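You operate a simulated robot arm through the tools that you are given. There is no shell and no other tool.

The job below is to be done with a simulated robot arm. You get a single attempt, and the scene is never put back.

TASK
Bin both offcuts and wipe off the grimy patch under one of them.
Fine: use the teal pad and put it back. What is to be rubbed or washed off counts as gone when no trace of it is left.

Only the result counts: the job must be done as asked and must still hold three seconds after the hand-in. Knocking over, shifting, dropping, spilling or breaking anything else fails it.

THE ROBOT
A 7-joint arm with a three-finger gripper, fixed in place. Base frame: the origin is at the foot of the arm, x ahead of it, y to its left, z up. Units: m, degrees, N and s.
With the tool pointing down near the work surface it reaches from about 0.5 to 0.94 m from the base axis. Its first joint turns from -166.0 to 166.0 degrees. Payload 2.69 kg.
The TCP is the grasp point between the finger pads, 0.029 m short of the fingertips. In the tool frame z runs along the fingers and y along their closing line. The gripper opens to 0.12 m. The gripper's body begins 0.078 m behind the TCP.
Orientation is that of the tool frame in the base frame, as a unit quaternion [w, x, y, z]. With the fingers straight down and closing along the base's y, the tool's x points along the base's -x, its y along +y and its z along -z.

THE INTERFACE
- The arm moves only by the tool servo_tool. Its argument "targets" is text: rows parted by semicolons, each of 7 numbers parted by spaces: the shift along the base's x, y, z in m, then the turn, a rotation vector about the base's x, y, z in rad, then the opening in per cent of the stroke, from 0 (shut) to 100 (fully open). In form: x y z wx wy wz claw; .... A call has 1 to 20 rows; each row shifts and turns the commanded pose from where the row before left it. Each row takes 0.2 s and may step no farther than 0.05 m and 8.6 degrees from the row before; otherwise, or with a gripper value out of range, the whole call is refused. A pose out of reach is approached as far as the arm can. The call stops where the force on the tool passes 40 N (or 10 N more than at its start, if that is more) or the arm is blocked; 0.2 s more then pass. Each finger halts on what it meets, pressing with about 28 N; the grip force reading is that of the motor and also rises with nothing between the fingers. The clock runs only during rows and for 0.2 s after the last one: add rows that do not move to give the fingers time. The reply holds the time, the measured pose of the TCP, the force on the tool along the base axes, the opening and the grip force, in the units named above and with some noise, with the torque about the TCP (base axes, N m) and any sound that the robot's microphone picked up, and new pictures: "show" is both (left out), scene, wrist or none.
- Cameras (640 x 400 px; columns grow to the right, rows downward): "scene" is fixed at [0.0548, 0.4952, 1.5072]; the picture's right is [0.07, -1.00, 0.00], its down [-0.89, -0.06, -0.46] and it looks along [0.46, 0.03, -0.89] (base axes); focal length 292 px, centre (320, 200). "wrist" rides on the gripper at [0.063, 0, -0.104] in the tool frame; the picture's right is [0.01, 1.00, 0.00], its down [-0.83, 0.00, -0.56] and it looks along [-0.56, 0.00, 0.83] (tool axes); focal length 275 px, centre (320, 200). There is no depth. A picture from a camera that has moved, and an enlarged one, comes with that camera's place and axes in the base frame and with its lens. The place of the scene camera against the robot may be out by one fixed shift of up to 0.018 m in any direction.
- move_column(by): slides the trunk up (or, below 0, down) by that many m; the arm rides with it, the base frame stays. It gives what a move gives, with no picture.
- inspect(camera, box): a new picture of the part [left, top, right, bottom] of that camera's present view, enlarged. No time passes.
- job_done(): hands the job in; it is judged then, once.

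Places have to be worked out from the pictures, the camera data and where the tool is seen. Open the gripper and draw the arm clear of the work before you hand the job in, unless the task says otherwise.

The tools are called by a JSON object that holds its "method" and its "body". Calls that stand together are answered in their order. servo_tool: Moves the arm, as the interface text tells. Its arguments: {"type":"object","properties":{"targets":{"type":"string"},"show":{"type":"string","enum":["both","scene","wrist","none"]}},"required":["targets"]} The other tools are called the same way: move_column (by) slides the trunk up or down; inspect (camera, box) takes an enlarged picture of a part of a camera's view; job_done () hands the job in.

At the start:

```text
clock: 0.0
position: [0.4966, 0.2893, 1.0796]
tool_rot: [0.0, 0.001, 1.0, 0.001]
contact_force: [-0.5, 0.3, 0.7]
wrist_torque: [0.03, 0.01, -0.01]
width: 0.1202
gripper_force: 0.0
trunk travel left (down, up): [-0.525, 0.088]
```

scene: 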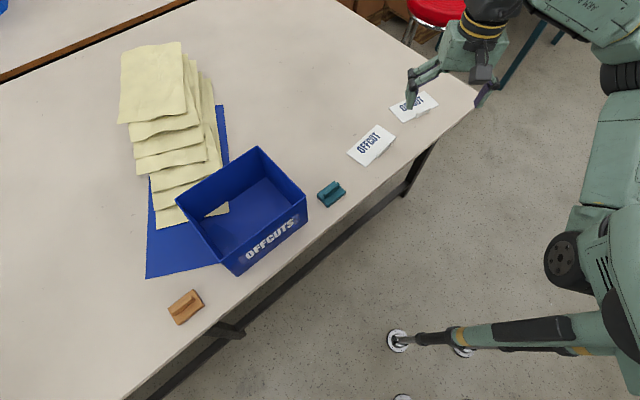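
wrist: 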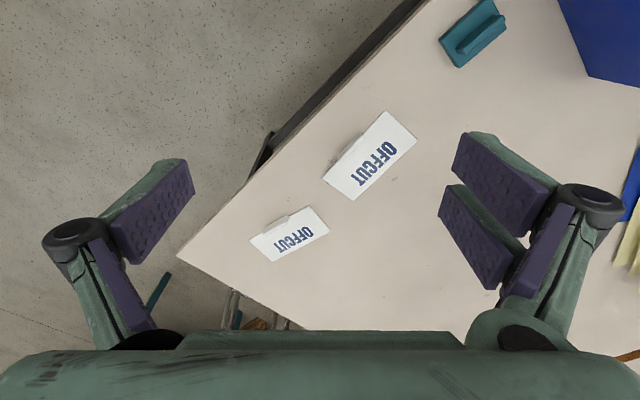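

The pictures show two offcuts near the table corner, a teal pad, a brown block and a blue OFFCUTS bin. I will enlarge the views before I plan anything.

{"method": "inspect", "body": {"camera": "scene", "box": [300, 70, 480, 220]}}

{"method": "inspect", "body": {"camera": "scene", "box": [140, 130, 360, 330]}}

{"method": "inspect", "body": {"camera": "wrist", "box": [200, 90, 460, 290]}}

{"method": "inspect", "body": {"camera": "wrist", "box": [400, 0, 640, 120]}}

```text
2.67 times, centred on (390, 145) of scene
camera zoom: at [0.0548, 0.4952, 1.5072], right [0.07, -1.0, 0.0], down [-0.89, -0.06, -0.46], along [0.46, 0.03, -0.89], focal length 779 px, centre (133, 347)
```

zoom: 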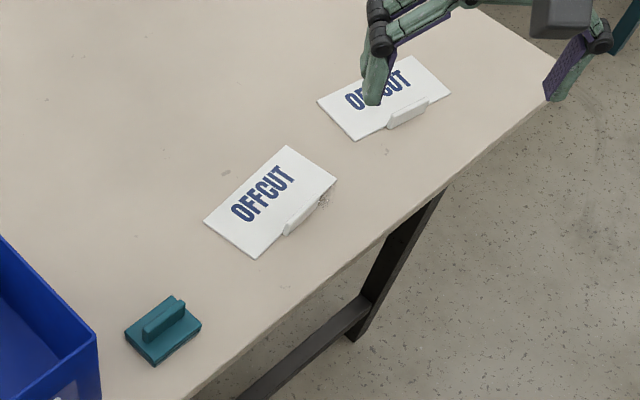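

```text
2.00 times, centred on (250, 230) of scene
camera zoom: at [0.0548, 0.4952, 1.5072], right [0.07, -1.0, 0.0], down [-0.89, -0.06, -0.46], along [0.46, 0.03, -0.89], focal length 584 px, centre (460, 140)
```

zoom: 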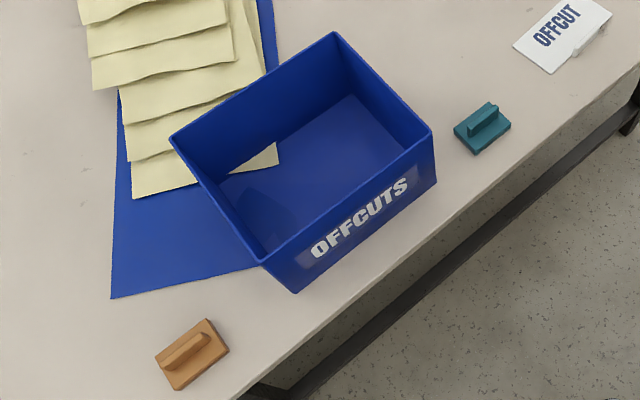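

```text
2.00 times, centred on (330, 190) of wrist
camera zoom: at [0.4321, 0.2901, 1.1848], right [-0.01, 1.0, 0.0], down [0.83, 0.0, 0.56], along [0.56, 0.0, -0.83], focal length 551 px, centre (300, 220)
```

zoom: 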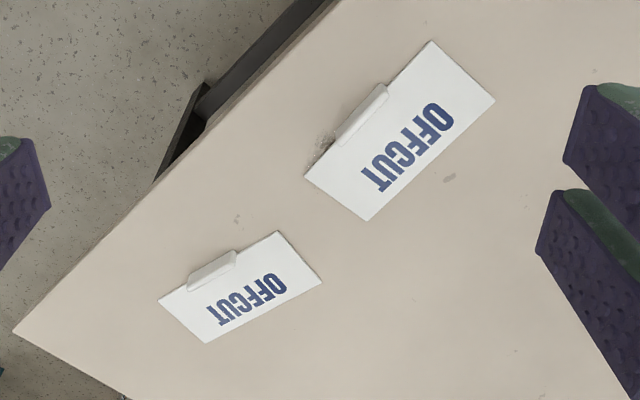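

```text
2.67 times, centred on (520, 60) of wrist
camera zoom: at [0.4321, 0.2901, 1.1848], right [-0.01, 1.0, 0.0], down [0.83, 0.0, 0.56], along [0.56, 0.0, -0.83], focal length 734 px, centre (-213, 573)
```

zoom: 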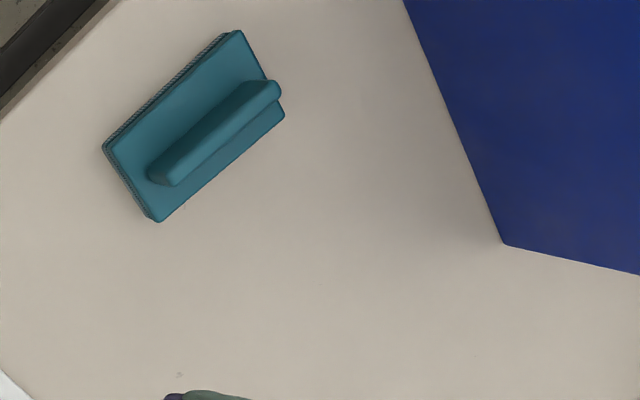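

The table top looks to be at about z = 0.76, and offcut A, the one with the grime showing, is centred near (0.63, 0.37). Its raised tab is near (0.61, 0.34), and that edge runs about -39°. I turn the tool to suit the tab and move lower for a closer look.

{"method": "servo_tool", "body": {"targets": "0.015 0.006 -0.026 0 0 -0.137 100; 0.015 0.006 -0.026 0 0 -0.137 100; 0.015 0.006 -0.026 0 0 -0.137 100; 0.015 0.006 -0.026 0 0 -0.137 100; 0.015 0.006 -0.026 0 0 -0.137 100; 0 0 0 0 0 0 100"}}

```text
clock: 1.4
position: [0.5725, 0.3222, 0.9487]
tool_rot: [0.0, 0.336, 0.942, 0.001]
contact_force: [-0.6, -0.2, 0.1]
wrist_torque: [0.01, 0.02, 0.0]
width: 0.1199
gripper_force: 0.0
trunk travel left (down, up): [-0.525, 0.088]
camera wrist: at [0.5234, 0.3613, 1.0532], right [0.63, 0.78, 0.0], down [0.65, -0.52, 0.56], along [0.43, -0.35, -0.83], focal length 275 px, centre (320, 200)
```

scene: 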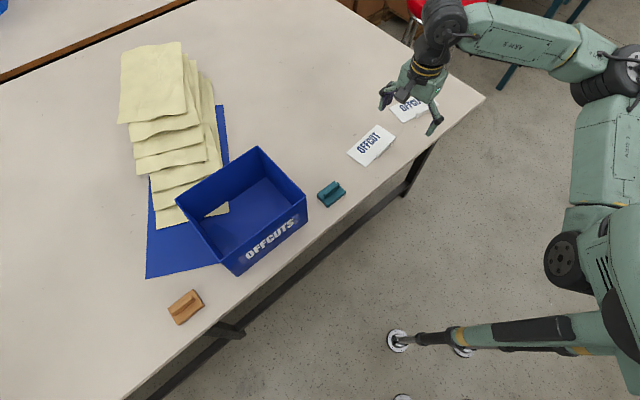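
wrist: 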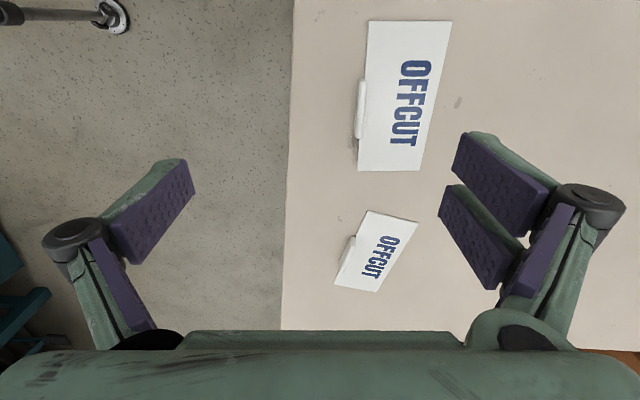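

The tool is now square to offcut A. I zoom in on A and B to see the shape of their tabs.

{"method": "inspect", "body": {"camera": "wrist", "box": [320, 10, 480, 190]}}

{"method": "inspect", "body": {"camera": "wrist", "box": [310, 190, 440, 310]}}

```text
2.22 times, centred on (400, 100) of wrist
camera zoom: at [0.5234, 0.3613, 1.0532], right [0.63, 0.78, 0.0], down [0.65, -0.52, 0.56], along [0.43, -0.35, -0.83], focal length 612 px, centre (142, 422)
```

zoom: 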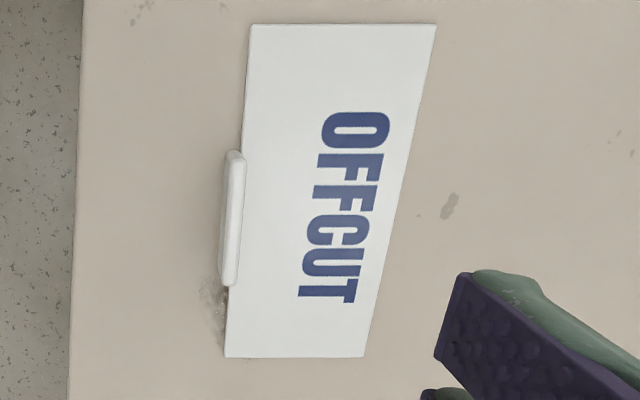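

```text
3.33 times, centred on (375, 250) of wrist
camera zoom: at [0.5234, 0.3613, 1.0532], right [0.63, 0.78, 0.0], down [0.65, -0.52, 0.56], along [0.43, -0.35, -0.83], focal length 918 px, centre (137, 33)
```

zoom: 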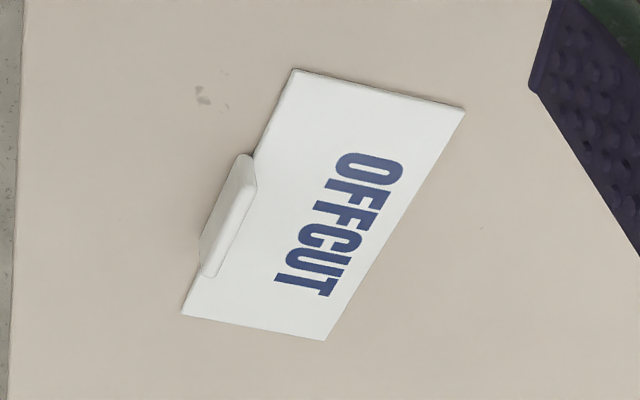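

Each offcut has a raised tab on its outer edge, so I can pinch the tab from above. I move over A's tab with the gripper half open and come down to TCP z of about 0.82 to check alignment.

{"method": "servo_tool", "body": {"targets": "0.0096 0.0053 -0.032 0 0 0 60; 0.0096 0.0053 -0.032 0 0 0 50; 0.0096 0.0053 -0.032 0 0 0 50; 0.0097 0.0054 -0.032 0 0 0 50; 0 0 0 0 0 0 50; 0 0 0 0 0 0 50"}}

```text
clock: 2.8
position: [0.6076, 0.3398, 0.8249]
tool_rot: [-0.001, 0.336, 0.942, -0.001]
contact_force: [0.5, -0.5, 0.1]
wrist_torque: [0.01, -0.02, 0.0]
width: 0.06
gripper_force: 0.0
trunk travel left (down, up): [-0.525, 0.088]
camera wrist: at [0.5591, 0.3802, 0.9283], right [0.63, 0.78, 0.0], down [0.65, -0.52, 0.56], along [0.43, -0.35, -0.83], focal length 275 px, centre (320, 200)
```

scene: 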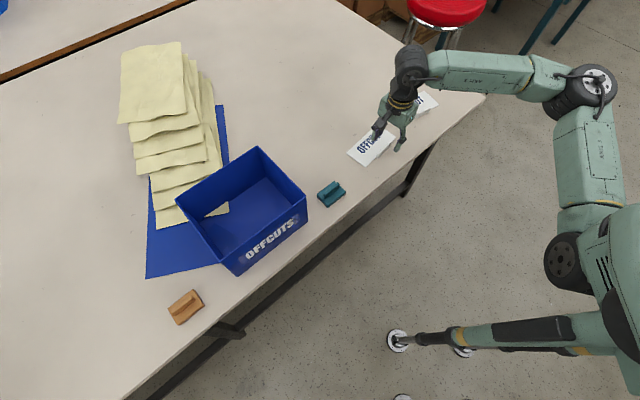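
wrist: 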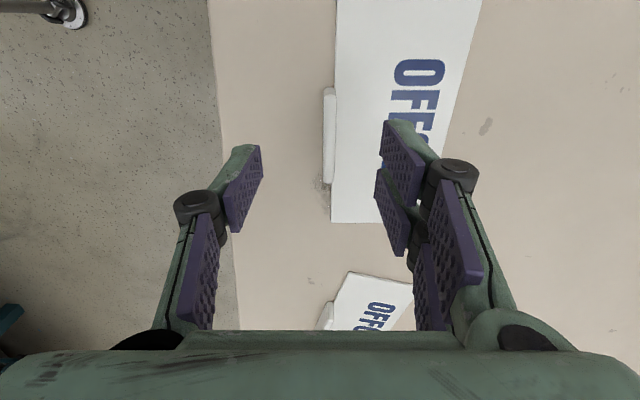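

The tab sits about 5 mm off the finger midline toward +closing, and the plate is at z of about 0.745. I correct sideways, lower to TCP z of about 0.787 and look again.

{"method": "servo_tool", "body": {"targets": "0.0035 0.0042 0 0 0 0 45; 0 0 -0.015 0 0 0 45; 0 0 -0.013 0 0 0 45; 0 0 -0.01 0 0 0 45; 0 0 0 0 0 0 45"}}

```text
clock: 4.0
position: [0.6121, 0.345, 0.784]
tool_rot: [-0.001, 0.336, 0.942, 0.0]
contact_force: [0.7, -0.2, 0.3]
wrist_torque: [0.0, 0.02, -0.01]
width: 0.054
gripper_force: 0.0
trunk travel left (down, up): [-0.525, 0.088]
camera wrist: at [0.5625, 0.3859, 0.8885], right [0.63, 0.78, 0.0], down [0.65, -0.52, 0.56], along [0.43, -0.35, -0.83], focal length 275 px, centre (320, 200)
```

scene: 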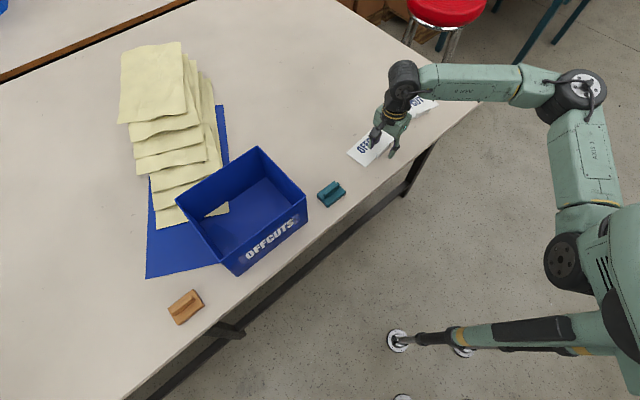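
wrist: 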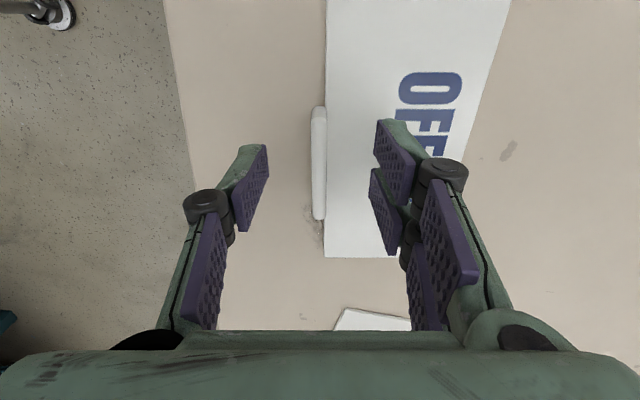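

Well aligned. The tips are at about z = 0.755. I lower 5 mm in small rows and read the force.

{"method": "servo_tool", "body": {"targets": "0 0 -0.003 0 0 0 45; 0 0 -0.002 0 0 0 45; 0 0 0 0 0 0 45", "show": "wrist"}}

{"method": "inspect", "body": {"camera": "wrist", "box": [220, 90, 440, 270]}}

{"method": "inspect", "body": {"camera": "scene", "box": [340, 100, 440, 180]}}

```text
clock: 4.8
position: [0.6124, 0.3455, 0.7788]
tool_rot: [0.0, 0.336, 0.942, 0.0]
contact_force: [0.5, -0.2, -0.3]
wrist_torque: [0.01, 0.0, -0.03]
width: 0.0543
gripper_force: 0.1
trunk travel left (down, up): [-0.525, 0.088]
camera wrist: at [0.5626, 0.3855, 0.8834], right [0.63, 0.78, 0.0], down [0.65, -0.52, 0.56], along [0.43, -0.35, -0.83], focal length 275 px, centre (320, 200)
```

wrist: 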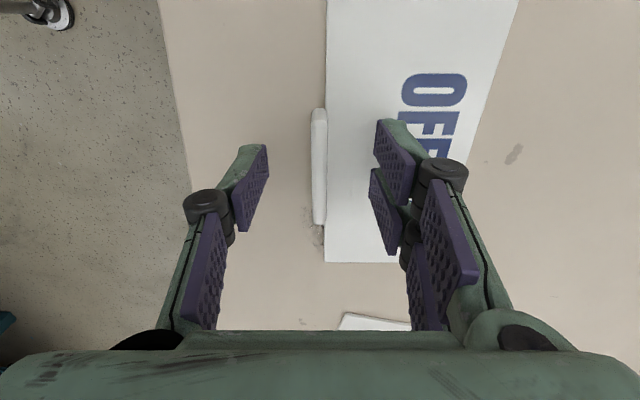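

```text
2.22 times, centred on (330, 180) of wrist
camera zoom: at [0.5626, 0.3855, 0.8834], right [0.63, 0.78, 0.0], down [0.65, -0.52, 0.56], along [0.43, -0.35, -0.83], focal length 612 px, centre (298, 244)
```

zoom: 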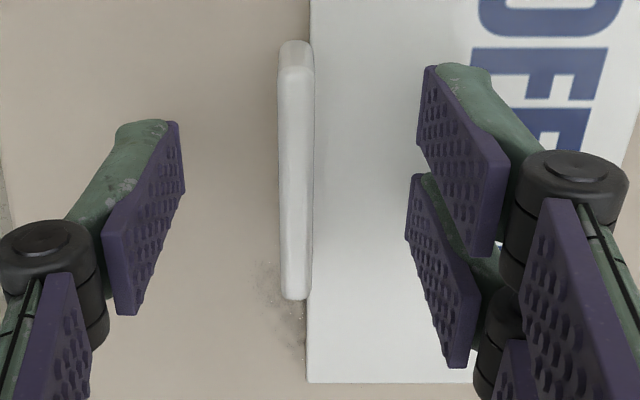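

```text
5.00 times, centred on (390, 140) of scene
camera zoom: at [0.0548, 0.4952, 1.5072], right [0.07, -1.0, 0.0], down [-0.89, -0.06, -0.46], along [0.46, 0.03, -0.89], focal length 1461 px, centre (-30, 500)
```

zoom: 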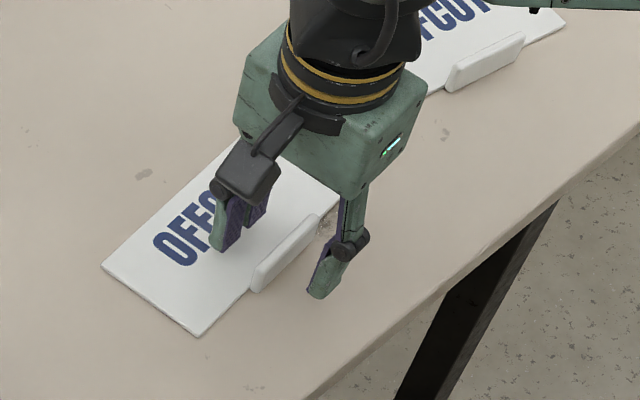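

The tab is between the fingertips with no contact yet. I close on it.

{"method": "servo_tool", "body": {"targets": "0 0 0 0 0 0 20; 0 0 0 0 0 0 0; 0 0 0 0 0 0 0; 0 0 0 0 0 0 0; 0 0 0 0 0 0 0"}}

{"method": "inspect", "body": {"camera": "wrist", "box": [220, 90, 440, 270]}}

```text
clock: 6.0
position: [0.6123, 0.3456, 0.7788]
tool_rot: [0.0, 0.335, 0.942, 0.0]
contact_force: [0.9, -0.1, -0.2]
wrist_torque: [-0.01, 0.0, 0.0]
width: 0.0072
gripper_force: 27.7
trunk travel left (down, up): [-0.525, 0.088]
camera wrist: at [0.5626, 0.3855, 0.8834], right [0.63, 0.78, 0.0], down [0.65, -0.52, 0.56], along [0.43, -0.35, -0.83], focal length 275 px, centre (320, 200)
```

scene: 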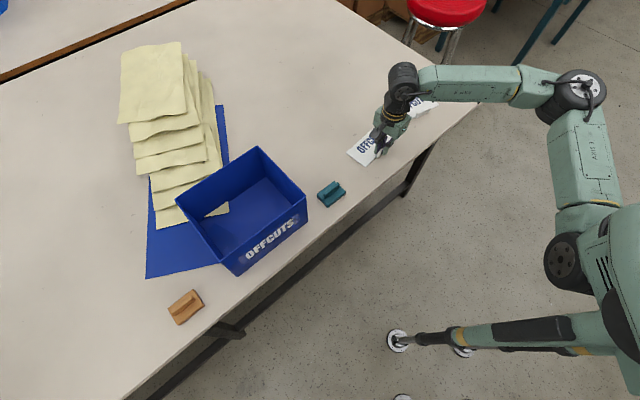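
wrist: 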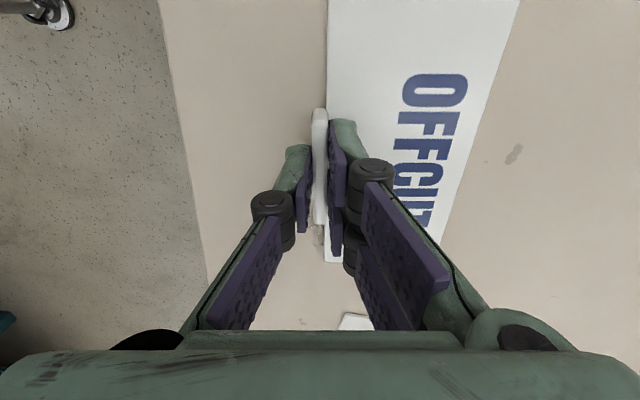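

```text
2.22 times, centred on (330, 180) of wrist
camera zoom: at [0.5626, 0.3855, 0.8834], right [0.63, 0.78, 0.0], down [0.65, -0.52, 0.56], along [0.43, -0.35, -0.83], focal length 612 px, centre (298, 244)
```

zoom: 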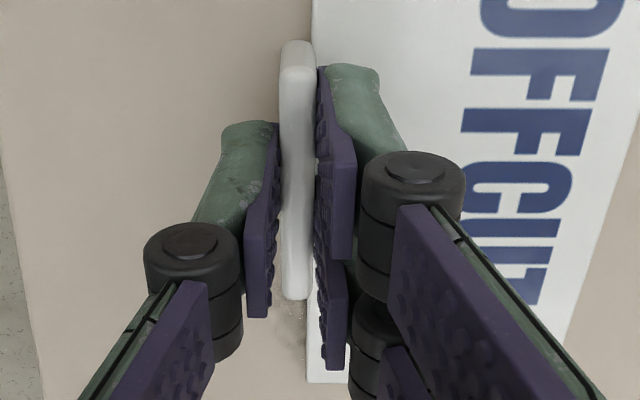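

The tab is held at a width of 7 mm and 28 N. I lift slowly and check that the plate comes along.

{"method": "servo_tool", "body": {"targets": "0 0 0.01 0 0 0 0; 0 0 0.02 0 0 0 0; 0 0 0.03 0 0 0 0; 0 0 0.03 0 0 0 0; 0 0 0 0 0 0 0"}}

{"method": "inspect", "body": {"camera": "scene", "box": [320, 90, 440, 190]}}

```text
clock: 7.2
position: [0.6124, 0.3455, 0.8698]
tool_rot: [0.0, 0.336, 0.942, 0.0]
contact_force: [0.8, -0.6, -0.4]
wrist_torque: [-0.01, 0.01, 0.01]
width: 0.0073
gripper_force: 28.1
trunk travel left (down, up): [-0.525, 0.088]
camera wrist: at [0.5625, 0.3847, 0.9745], right [0.63, 0.78, 0.0], down [0.65, -0.52, 0.56], along [0.43, -0.35, -0.83], focal length 275 px, centre (320, 200)
```

scene: 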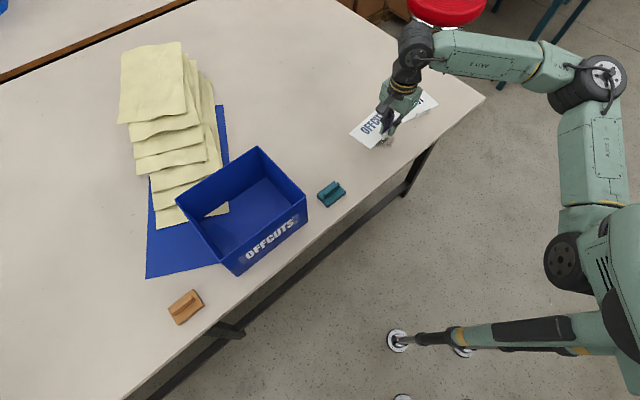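
wrist: 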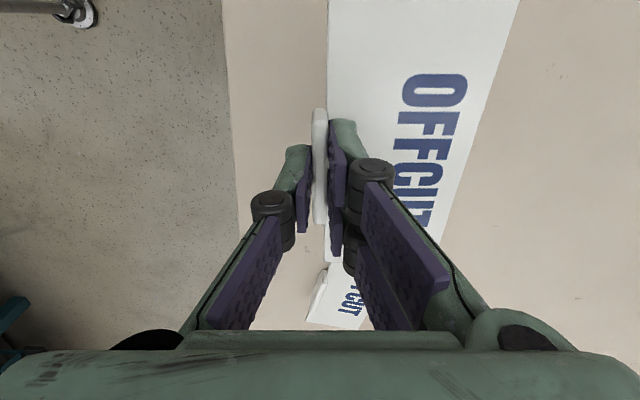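

```text
4.00 times, centred on (380, 140) of scene
camera zoom: at [0.0548, 0.4952, 1.5072], right [0.07, -1.0, 0.0], down [-0.89, -0.06, -0.46], along [0.46, 0.03, -0.89], focal length 1169 px, centre (80, 440)
```

zoom: 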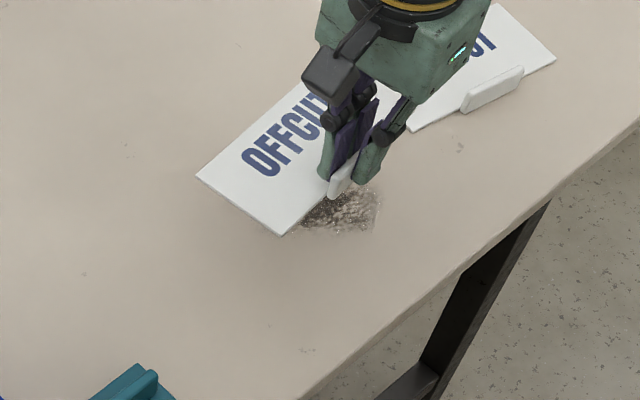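

The offcut is held and the whole grimy patch is now visible on the table. I estimate the bin rim centre at about (0.368, 0.706), the rim at z of about 0.89 and the long axis at about -45°. I raise the offcut and carry it over the bin.

{"method": "servo_tool", "body": {"targets": "0 0 0.037 0 0 0 0; 0 0 0.037 0 0 0 0; 0 0 0.036 0 0 0 0; -0.0222 0.0281 0 0 0 -0.0083 0; -0.0222 0.0281 0 0 0 -0.0083 0; -0.0222 0.0281 0 0 0 -0.0083 0; -0.0222 0.0281 0 0 0 -0.0083 0; -0.0222 0.0281 0 0 0 -0.0083 0; -0.0222 0.0281 0 0 0 -0.0083 0; -0.0222 0.0281 0 0 0 -0.0083 0; -0.0222 0.0281 0 0 0 -0.0083 0; -0.0222 0.0281 0 0 0 -0.0083 0; -0.0222 0.0281 0 0 0 -0.0083 0; -0.0222 0.0281 0 0 0 -0.0083 0; -0.0222 0.0281 0 0 0 -0.0083 0; 0 0 0 0 0 0 0; 0 0 0 0 0 0 0"}}

```text
clock: 10.8
position: [0.351, 0.6612, 0.9768]
tool_rot: [0.0, 0.381, 0.925, 0.0]
contact_force: [0.1, -0.1, -0.6]
wrist_torque: [-0.04, 0.04, -0.01]
width: 0.0073
gripper_force: 27.9
out of reach, approached as far as the arm can: row 15
trunk travel left (down, up): [-0.525, 0.088]
camera wrist: at [0.3058, 0.7062, 1.0806], right [0.7, 0.71, 0.0], down [0.59, -0.58, 0.56], along [0.4, -0.39, -0.83], focal length 275 px, centre (320, 200)
```

scene: 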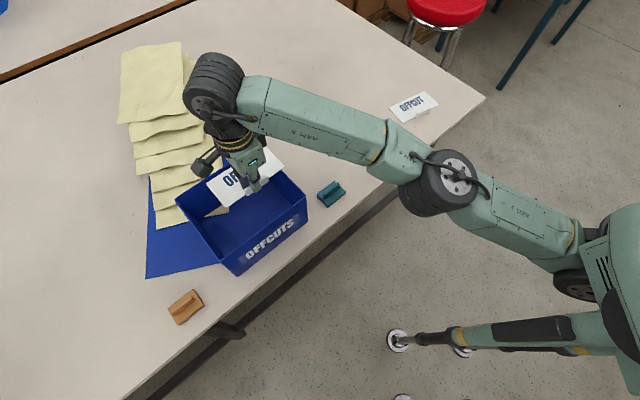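
wrist: 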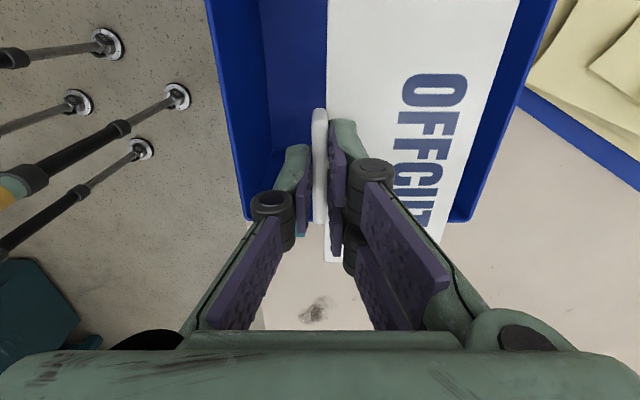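

The arm reports a reach limit at r of about 0.75 at this height. From the wrist view the true bin centre is about (0.355, 0.707), so the scene camera is off by about 13 mm in x. Raising the trunk only moves the load away from the bin, so I do that and then check reach at a lower relative height.

{"method": "move_column", "body": {"by": 0.08}}

```text
clock: 12.0
position: [0.3527, 0.6621, 1.0583]
tool_rot: [0.0, 0.381, 0.924, 0.0]
contact_force: [-0.3, 0.3, -1.5]
wrist_torque: [-0.01, 0.04, 0.0]
width: 0.0073
gripper_force: 28.2
trunk travel left (down, up): [-0.605, 0.008]
```

The trunk is up and the load is still held. I lower back to z of about 0.975 and move toward (0.334, 0.686).

{"method": "servo_tool", "body": {"targets": "0 0 -0.03 0 0 0 0; 0 0 -0.03 0 0 0 0; 0 0 -0.023 0 0 0 0; -0.009 0.012 0 0 0 0 0; -0.009 0.012 0 0 0 0 0; 0 0 0 0 0 0 0"}}

```text
clock: 13.4
position: [0.3338, 0.6854, 0.9744]
tool_rot: [-0.001, 0.381, 0.924, -0.001]
contact_force: [0.2, 0.1, 0.0]
wrist_torque: [0.01, 0.0, -0.01]
width: 0.0076
gripper_force: 28.4
trunk travel left (down, up): [-0.605, 0.008]
camera wrist: at [0.2883, 0.7307, 1.0775], right [0.7, 0.71, 0.0], down [0.59, -0.58, 0.56], along [0.4, -0.39, -0.83], focal length 275 px, centre (320, 200)
```

scene: 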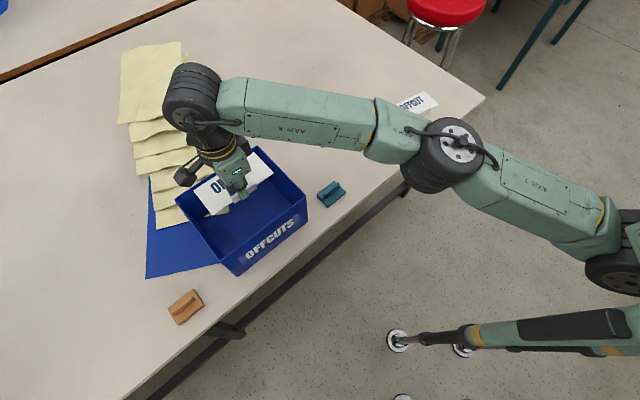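
wrist: 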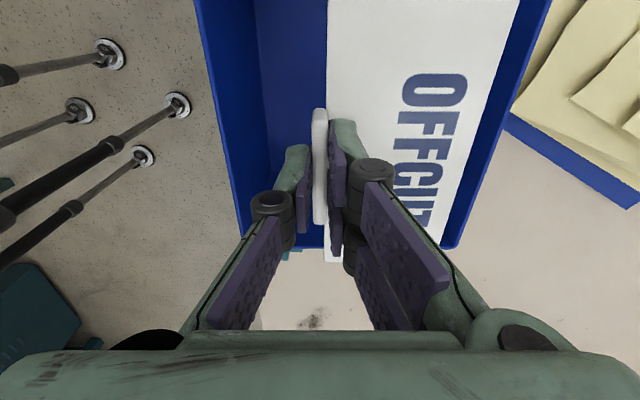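

Reach is fine now. The plate is inside the rim outline, with about 4 cm to spare at the end wall, and the rim is at z of about 0.885. I shift 1 cm toward the middle and lower into the bin.

{"method": "servo_tool", "body": {"targets": "0.007 0.007 0 0 0 0 0; 0 0 -0.03 0 0 0 0; 0 0 -0.03 0 0 0 0; 0 0 -0.03 0 0 0 0; 0 0 -0.03 0 0 0 0; 0 0 -0.02 0 0 0 0; 0 0 -0.015 0 0 0 0; 0 0 -0.01 0 0 0 0; 0 0 0 0 0 0 0"}}

```text
clock: 15.4
position: [0.3411, 0.6939, 0.8076]
tool_rot: [0.001, 0.38, 0.925, 0.001]
contact_force: [-0.4, 0.5, 0.1]
wrist_torque: [-0.01, 0.02, 0.04]
width: 0.0074
gripper_force: 28.9
trunk travel left (down, up): [-0.605, 0.008]
camera wrist: at [0.2954, 0.7366, 0.9112], right [0.7, 0.71, 0.0], down [0.59, -0.58, 0.56], along [0.4, -0.39, -0.83], focal length 275 px, centre (320, 200)
```

scene: 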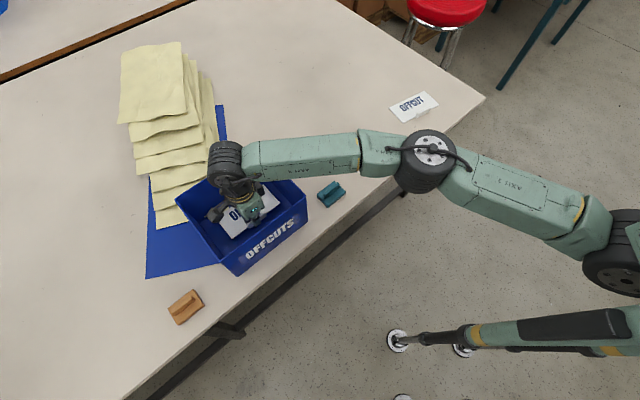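
wrist: 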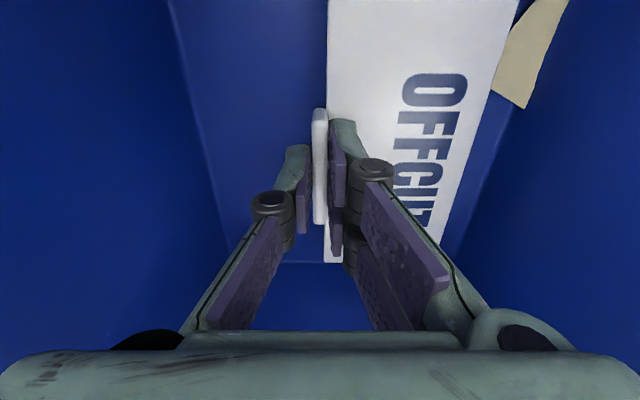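

The plate is well inside the bin walls. I lower about 2 cm more with the force guarded, then open slightly to release.

{"method": "servo_tool", "body": {"targets": "0 0 -0.01 0 0 0 0; 0 0 -0.008 0 0 0 0; 0 0 0 0 0 0 0", "show": "wrist"}}

```text
clock: 16.2
position: [0.34, 0.692, 0.789]
tool_rot: [-0.001, 0.381, 0.925, 0.0]
contact_force: [0.0, -0.4, -0.9]
wrist_torque: [0.0, 0.02, -0.01]
width: 0.0073
gripper_force: 28.2
trunk travel left (down, up): [-0.605, 0.008]
camera wrist: at [0.2947, 0.7372, 0.8936], right [0.7, 0.71, 0.0], down [0.59, -0.58, 0.56], along [0.4, -0.39, -0.83], focal length 275 px, centre (320, 200)
```

wrist: 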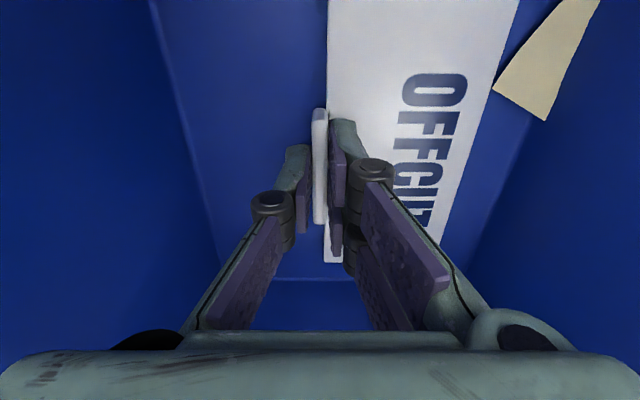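

No contact yet, and the plate should be only about 1 cm above the floor. I open to 25%, wait, and rise.

{"method": "servo_tool", "body": {"targets": "0 0 0 0 0 0 25; 0 0 0 0 0 0 25; 0 0 0 0 0 0 25; 0 0 0 0 0 0 25; 0 0 0.02 0 0 0 25; 0 0 0.04 0 0 0 25; 0 0 0.045 0 0 0 25; 0 0 0.045 0 0 0 25; 0 0 0.045 0 0 0 25; 0 0 0 0 0 0 25"}}

```text
clock: 18.4
position: [0.3402, 0.6867, 0.9876]
tool_rot: [0.0, 0.381, 0.925, 0.0]
contact_force: [-0.1, -0.3, 0.3]
wrist_torque: [0.0, -0.03, -0.01]
width: 0.0303
gripper_force: 0.1
out of reach, approached as far as the arm can: row 9
trunk travel left (down, up): [-0.605, 0.008]
camera wrist: at [0.293, 0.7324, 1.0909], right [0.7, 0.71, 0.0], down [0.59, -0.58, 0.56], along [0.4, -0.39, -0.83], focal length 275 px, centre (320, 200)
```

scene: 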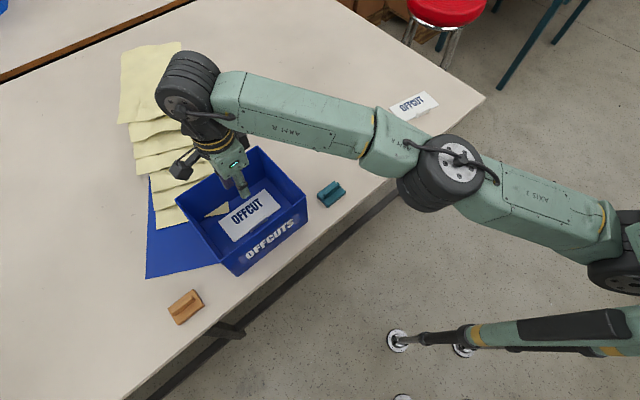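
wrist: 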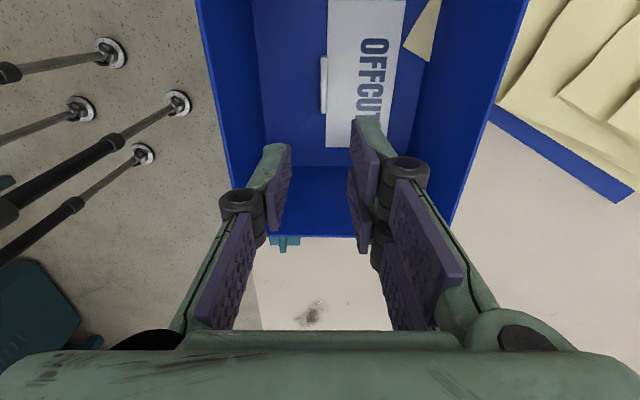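

Offcut A lies flat in the bin. I place offcut B's tab near (0.782, 0.2045) with its edge at about -55°, so I move there with a small extra turn.

{"method": "servo_tool", "body": {"targets": "0.02596 -0.02838 -0.005 0 0 -0.0106 45; 0.02596 -0.02838 -0.005 0 0 -0.0106 45; 0.02596 -0.02838 -0.005 0 0 -0.0106 45; 0.02596 -0.02838 -0.005 0 0 -0.0106 45; 0.02596 -0.02838 -0.005 0 0 -0.0106 45; 0.02596 -0.02838 -0.005 0 0 -0.0106 45; 0.02596 -0.02838 -0.005 0 0 -0.0106 45; 0.02596 -0.02838 -0.005 0 0 -0.0106 45; 0.02596 -0.02838 -0.005 0 0 -0.0106 45; 0.02596 -0.02838 -0.005 0 0 -0.0106 45; 0.02596 -0.02838 -0.005 0 0 -0.0106 45; 0.02596 -0.02838 -0.005 0 0 -0.0106 45; 0.02596 -0.02838 -0.005 0 0 -0.0106 45; 0.02596 -0.02838 -0.005 0 0 -0.0106 45; 0.02596 -0.02838 -0.005 0 0 -0.0106 45; 0.02596 -0.02838 -0.005 0 0 -0.0106 45; 0.02596 -0.02838 -0.005 0 0 -0.0106 45; 0 0 0 0 0 0 45; 0 0 0 0 0 0 45"}}

```text
clock: 22.4
position: [0.78, 0.2038, 0.9015]
tool_rot: [0.0, 0.463, 0.886, 0.0]
contact_force: [0.2, -0.3, -0.5]
wrist_torque: [-0.02, 0.02, -0.01]
width: 0.0539
gripper_force: 0.0
trunk travel left (down, up): [-0.605, 0.008]
camera wrist: at [0.7442, 0.256, 1.006], right [0.82, 0.57, 0.0], down [0.48, -0.68, 0.56], along [0.32, -0.45, -0.83], focal length 275 px, centre (320, 200)
```

scene: 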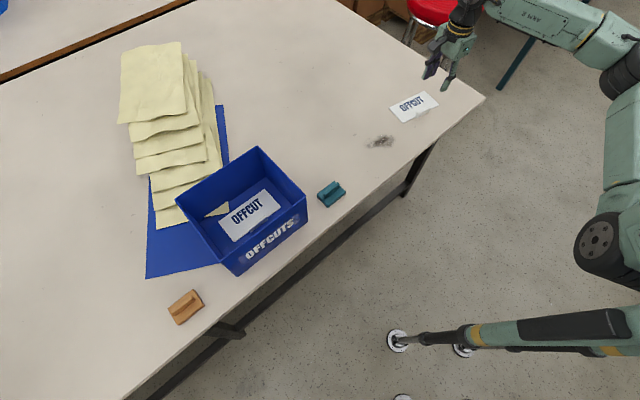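
wrist: 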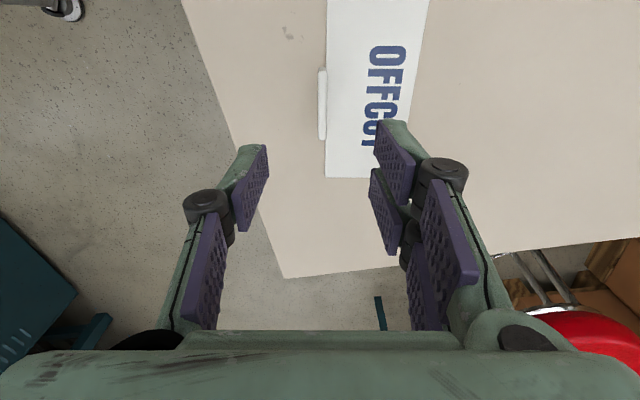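

Aligned to within about 3 mm. I descend to TCP z of about 0.784 for a check.

{"method": "servo_tool", "body": {"targets": "0.002 0.002 -0.03 0 0 0 45; 0 0 -0.03 0 0 0 45; 0 0 -0.03 0 0 0 45; 0 0 -0.018 0 0 0 45; 0 0 -0.009 0 0 0 45; 0 0 0 0 0 0 45", "show": "wrist"}}

{"method": "inspect", "body": {"camera": "wrist", "box": [220, 90, 440, 270]}}

{"method": "inspect", "body": {"camera": "scene", "box": [370, 70, 470, 150]}}

```text
clock: 23.8
position: [0.7856, 0.2076, 0.7849]
tool_rot: [0.0, 0.463, 0.886, 0.0]
contact_force: [0.2, 0.6, -1.0]
wrist_torque: [-0.02, 0.02, 0.02]
width: 0.0539
gripper_force: 0.1
trunk travel left (down, up): [-0.605, 0.008]
camera wrist: at [0.7484, 0.2597, 0.8881], right [0.82, 0.57, 0.0], down [0.48, -0.68, 0.56], along [0.32, -0.45, -0.83], focal length 275 px, centre (320, 200)
```

wrist: 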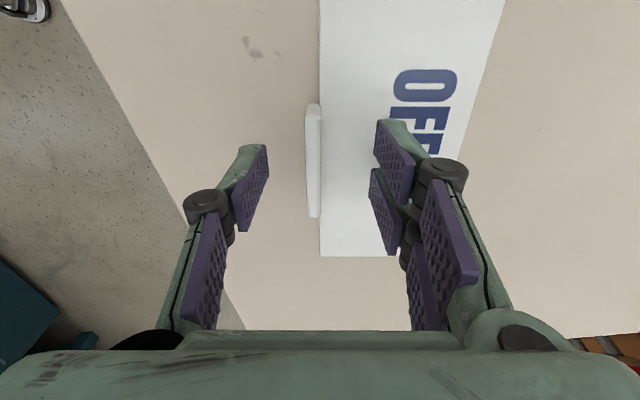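

```text
2.22 times, centred on (330, 180) of wrist
camera zoom: at [0.7484, 0.2597, 0.8881], right [0.82, 0.57, 0.0], down [0.48, -0.68, 0.56], along [0.32, -0.45, -0.83], focal length 612 px, centre (298, 244)
```

zoom: 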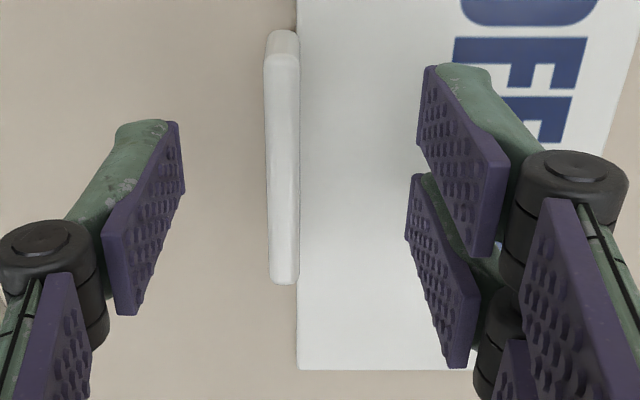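

```text
5.00 times, centred on (420, 110) of scene
camera zoom: at [0.0548, 0.4952, 1.5072], right [0.07, -1.0, 0.0], down [-0.89, -0.06, -0.46], along [0.46, 0.03, -0.89], focal length 1461 px, centre (-180, 650)
```

zoom: 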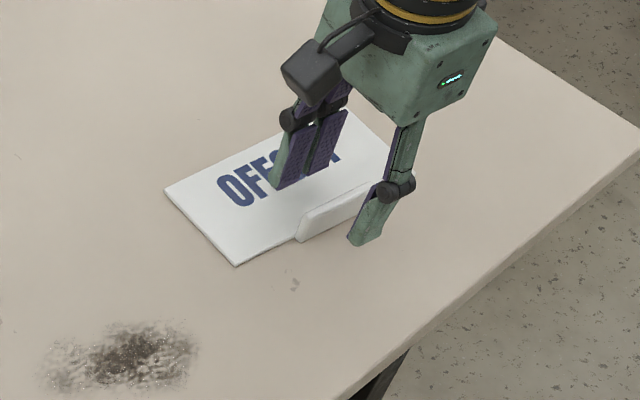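

The tab is about 4 mm toward the -closing side. I correct that, lower 5 mm, close and check.

{"method": "servo_tool", "body": {"targets": "-0.003 -0.0022 0 0 0 0 45; 0 0 -0.005 0 0 0 45; 0 0 0 0 0 0 20; 0 0 0 0 0 0 0; 0 0 0 0 0 0 0; 0 0 0 0 0 0 0; 0 0 0 0 0 0 0", "show": "wrist"}}

```text
clock: 25.4
position: [0.7819, 0.2063, 0.779]
tool_rot: [0.0, 0.464, 0.886, 0.0]
contact_force: [0.2, 0.9, 0.0]
wrist_torque: [0.06, -0.01, 0.0]
width: 0.0073
gripper_force: 27.6
trunk travel left (down, up): [-0.605, 0.008]
camera wrist: at [0.7451, 0.2574, 0.8828], right [0.82, 0.57, 0.0], down [0.48, -0.68, 0.56], along [0.32, -0.45, -0.83], focal length 275 px, centre (320, 200)
```

wrist: 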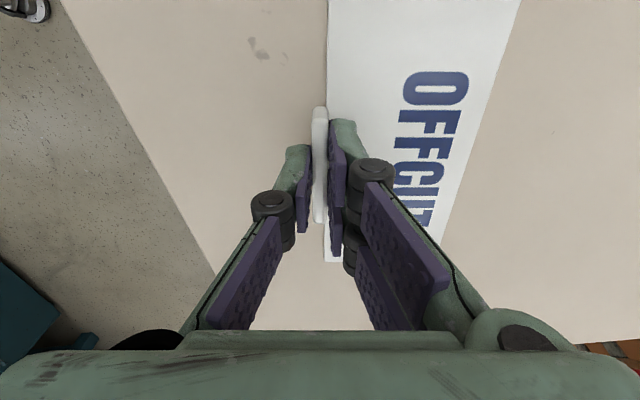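

B is gripped the same way, at 7 mm width. I lift it and carry it back over the bin along the reverse path.

{"method": "servo_tool", "body": {"targets": "0 0 0.01 0 0 0 0; 0 0 0.03 0 0 0 0; 0 0 0.035 0 0 0 0; 0 0 0.035 0 0 0 0; 0 0 0 0 0 0 0"}}

{"method": "servo_tool", "body": {"targets": "-0.02599 0.02857 0.0045 0 0 0.0106 0; -0.02599 0.02857 0.0045 0 0 0.0106 0; -0.02599 0.02857 0.0045 0 0 0.0106 0; -0.02599 0.02857 0.0045 0 0 0.0106 0; -0.02599 0.02857 0.0045 0 0 0.0106 0; -0.02599 0.02857 0.0045 0 0 0.0106 0; -0.02599 0.02857 0.0045 0 0 0.0106 0; -0.02599 0.02857 0.0045 0 0 0.0106 0; -0.02599 0.02857 0.0045 0 0 0.0106 0; -0.02599 0.02857 0.0045 0 0 0.0106 0; -0.02599 0.02857 0.0045 0 0 0.0106 0; -0.02599 0.02857 0.0045 0 0 0.0106 0; -0.02599 0.02857 0.0045 0 0 0.0106 0; -0.02599 0.02857 0.0045 0 0 0.0106 0; -0.02599 0.02857 0.0045 0 0 0.0106 0; -0.02599 0.02857 0.0045 0 0 0.0106 0; -0.02599 0.02857 0.0045 0 0 0.0106 0; 0 0 0 0 0 0 0; 0 0 0 0 0 0 0"}}

```text
clock: 26.6
position: [0.781, 0.2037, 0.8884]
tool_rot: [0.0, 0.463, 0.886, 0.0]
contact_force: [-0.1, -0.1, -0.2]
wrist_torque: [-0.04, -0.04, -0.01]
width: 0.0074
gripper_force: 28.1
trunk travel left (down, up): [-0.605, 0.008]
camera wrist: at [0.7433, 0.256, 0.9919], right [0.82, 0.57, 0.0], down [0.48, -0.68, 0.56], along [0.32, -0.45, -0.83], focal length 275 px, centre (320, 200)
```

scene: 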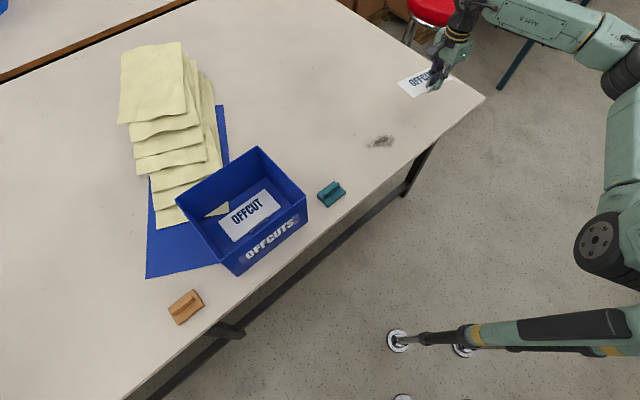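
wrist: 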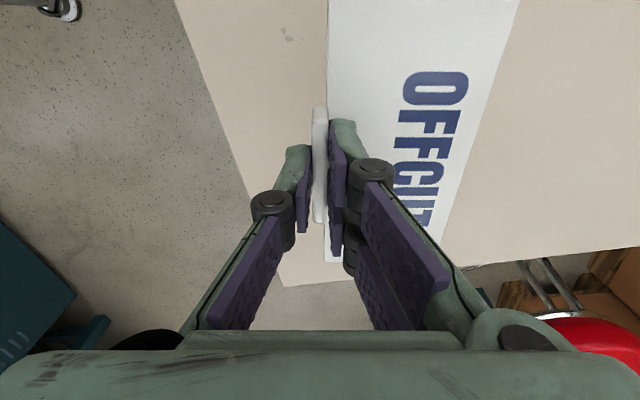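

```text
clock: 30.6
position: [0.3384, 0.6899, 0.9645]
tool_rot: [0.001, 0.381, 0.925, 0.0]
contact_force: [0.1, -0.1, -1.1]
wrist_torque: [0.01, 0.0, -0.02]
width: 0.0075
gripper_force: 28.0
trunk travel left (down, up): [-0.605, 0.008]
camera wrist: at [0.2924, 0.7348, 1.0687], right [0.7, 0.71, 0.0], down [0.59, -0.58, 0.56], along [0.4, -0.39, -0.83], focal length 275 px, centre (320, 200)
```

scene: 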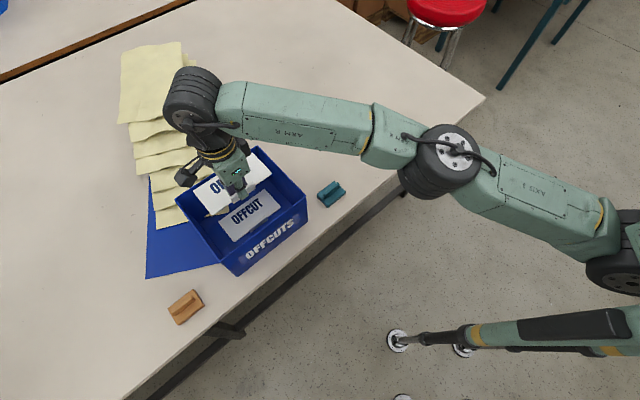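
wrist: 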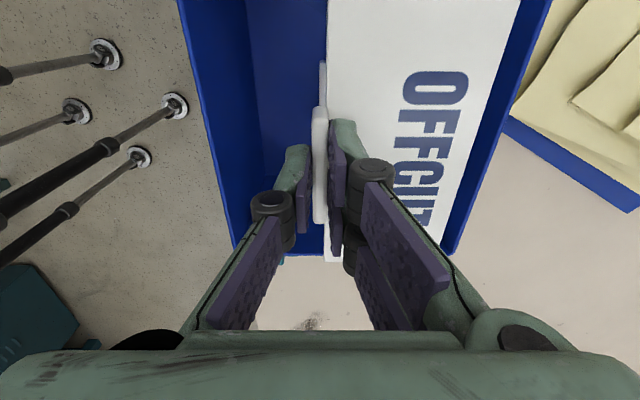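

Well over the bin. I shift 1 cm toward the far side so that B clears A's tab, then lower to z of about 0.812 and release.

{"method": "servo_tool", "body": {"targets": "0.007 0.007 0 0 0 0 0; 0 0 -0.03 0 0 0 0; 0 0 -0.03 0 0 0 0; 0 0 -0.03 0 0 0 0; 0 0 -0.03 0 0 0 0; 0 0 -0.02 0 0 0 0; 0 0 -0.01 0 0 0 0; 0 0 0 0 0 0 0"}}

```text
clock: 32.4
position: [0.3446, 0.6925, 0.8128]
tool_rot: [0.0, 0.381, 0.924, 0.0]
contact_force: [0.2, -1.2, 0.2]
wrist_torque: [0.01, -0.01, 0.03]
width: 0.0071
gripper_force: 28.1
out of reach, approached as far as the arm can: row 1
trunk travel left (down, up): [-0.605, 0.008]
camera wrist: at [0.2989, 0.7372, 0.9175], right [0.7, 0.71, 0.0], down [0.59, -0.58, 0.56], along [0.4, -0.39, -0.83], focal length 275 px, centre (320, 200)
```

scene: 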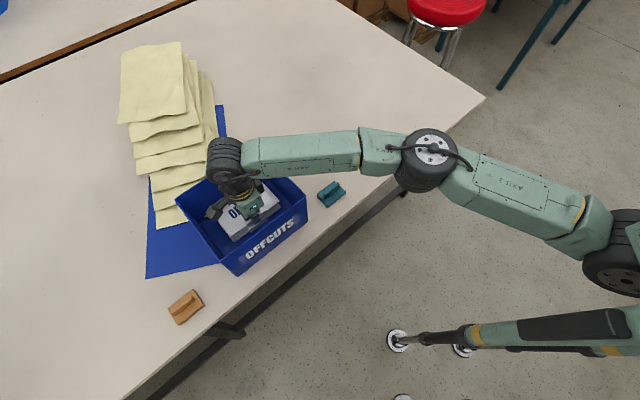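
wrist: 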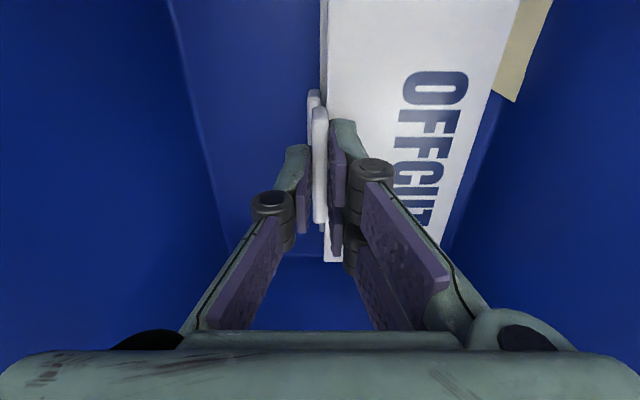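

A's tab shows just beside B's. I shift another 1 cm to clear it, then release at this height and rise.

{"method": "servo_tool", "body": {"targets": "0.007 0.007 0 0 0 0 0; 0 0 -0.005 0 0 0 0; 0 0 0 0 0 0 0; 0 0 0 0 0 0 25; 0 0 0 0 0 0 25; 0 0 0 0 0 0 25; 0 0 0 0 0 0 25; -0.003 -0.004 0.03 0 0 0 25; -0.003 -0.004 0.04 0 0 0 25; -0.004 -0.006 0.04 0 0 0 25; -0.004 -0.006 0.04 0 0 0 25; 0 0 0 0 0 0 25"}}

```text
clock: 35.0
position: [0.3395, 0.6779, 0.9598]
tool_rot: [0.0, 0.381, 0.924, 0.0]
contact_force: [0.6, -1.1, -0.1]
wrist_torque: [-0.01, 0.01, -0.03]
width: 0.0299
gripper_force: 0.1
trunk travel left (down, up): [-0.605, 0.008]
camera wrist: at [0.2929, 0.7234, 1.0639], right [0.7, 0.71, 0.0], down [0.59, -0.58, 0.56], along [0.4, -0.39, -0.83], focal length 275 px, centre (320, 200)
```

scene: 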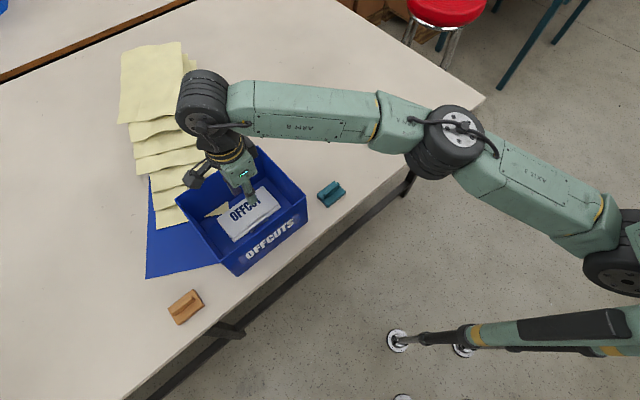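
wrist: 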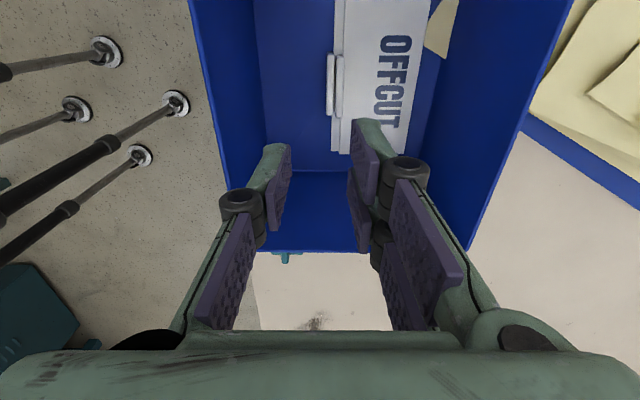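

Both offcuts are in the bin. Next is the teal pad: I put its handle centre near (0.451, 0.487) with the handle at about -53°. I move over it and look.

{"method": "servo_tool", "body": {"targets": "0.0186 -0.0318 0 0 0 -0.0245 25; 0.0186 -0.0318 0 0 0 -0.0245 25; 0.0186 -0.0318 0 0 0 -0.0245 35; 0.0186 -0.0318 0 0 0 -0.0245 45; 0.0186 -0.0318 0 0 0 -0.0245 45; 0.0186 -0.0318 0 0 0 -0.0245 45; 0 0 -0.03 0 0 0 45; 0 0 -0.03 0 0 0 45; 0 0 0 0 0 0 45"}}

```text
clock: 37.0
position: [0.45, 0.4857, 0.8999]
tool_rot: [-0.001, 0.447, 0.894, 0.0]
contact_force: [0.0, -0.4, 0.0]
wrist_torque: [0.04, 0.01, 0.02]
width: 0.0542
gripper_force: 0.0
trunk travel left (down, up): [-0.605, 0.008]
camera wrist: at [0.4118, 0.5374, 1.0042], right [0.8, 0.6, 0.0], down [0.5, -0.66, 0.56], along [0.34, -0.44, -0.83], focal length 275 px, centre (320, 200)
```

scene: 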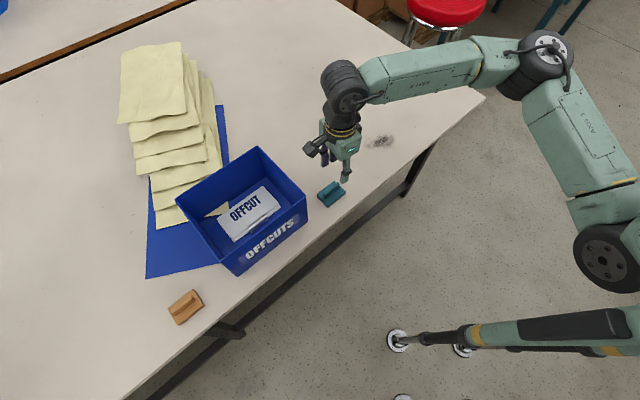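
wrist: 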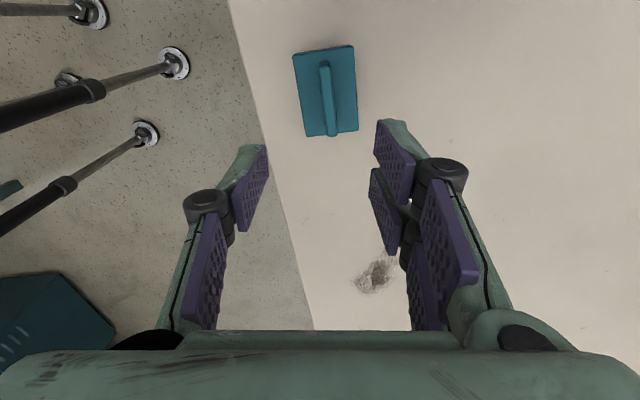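

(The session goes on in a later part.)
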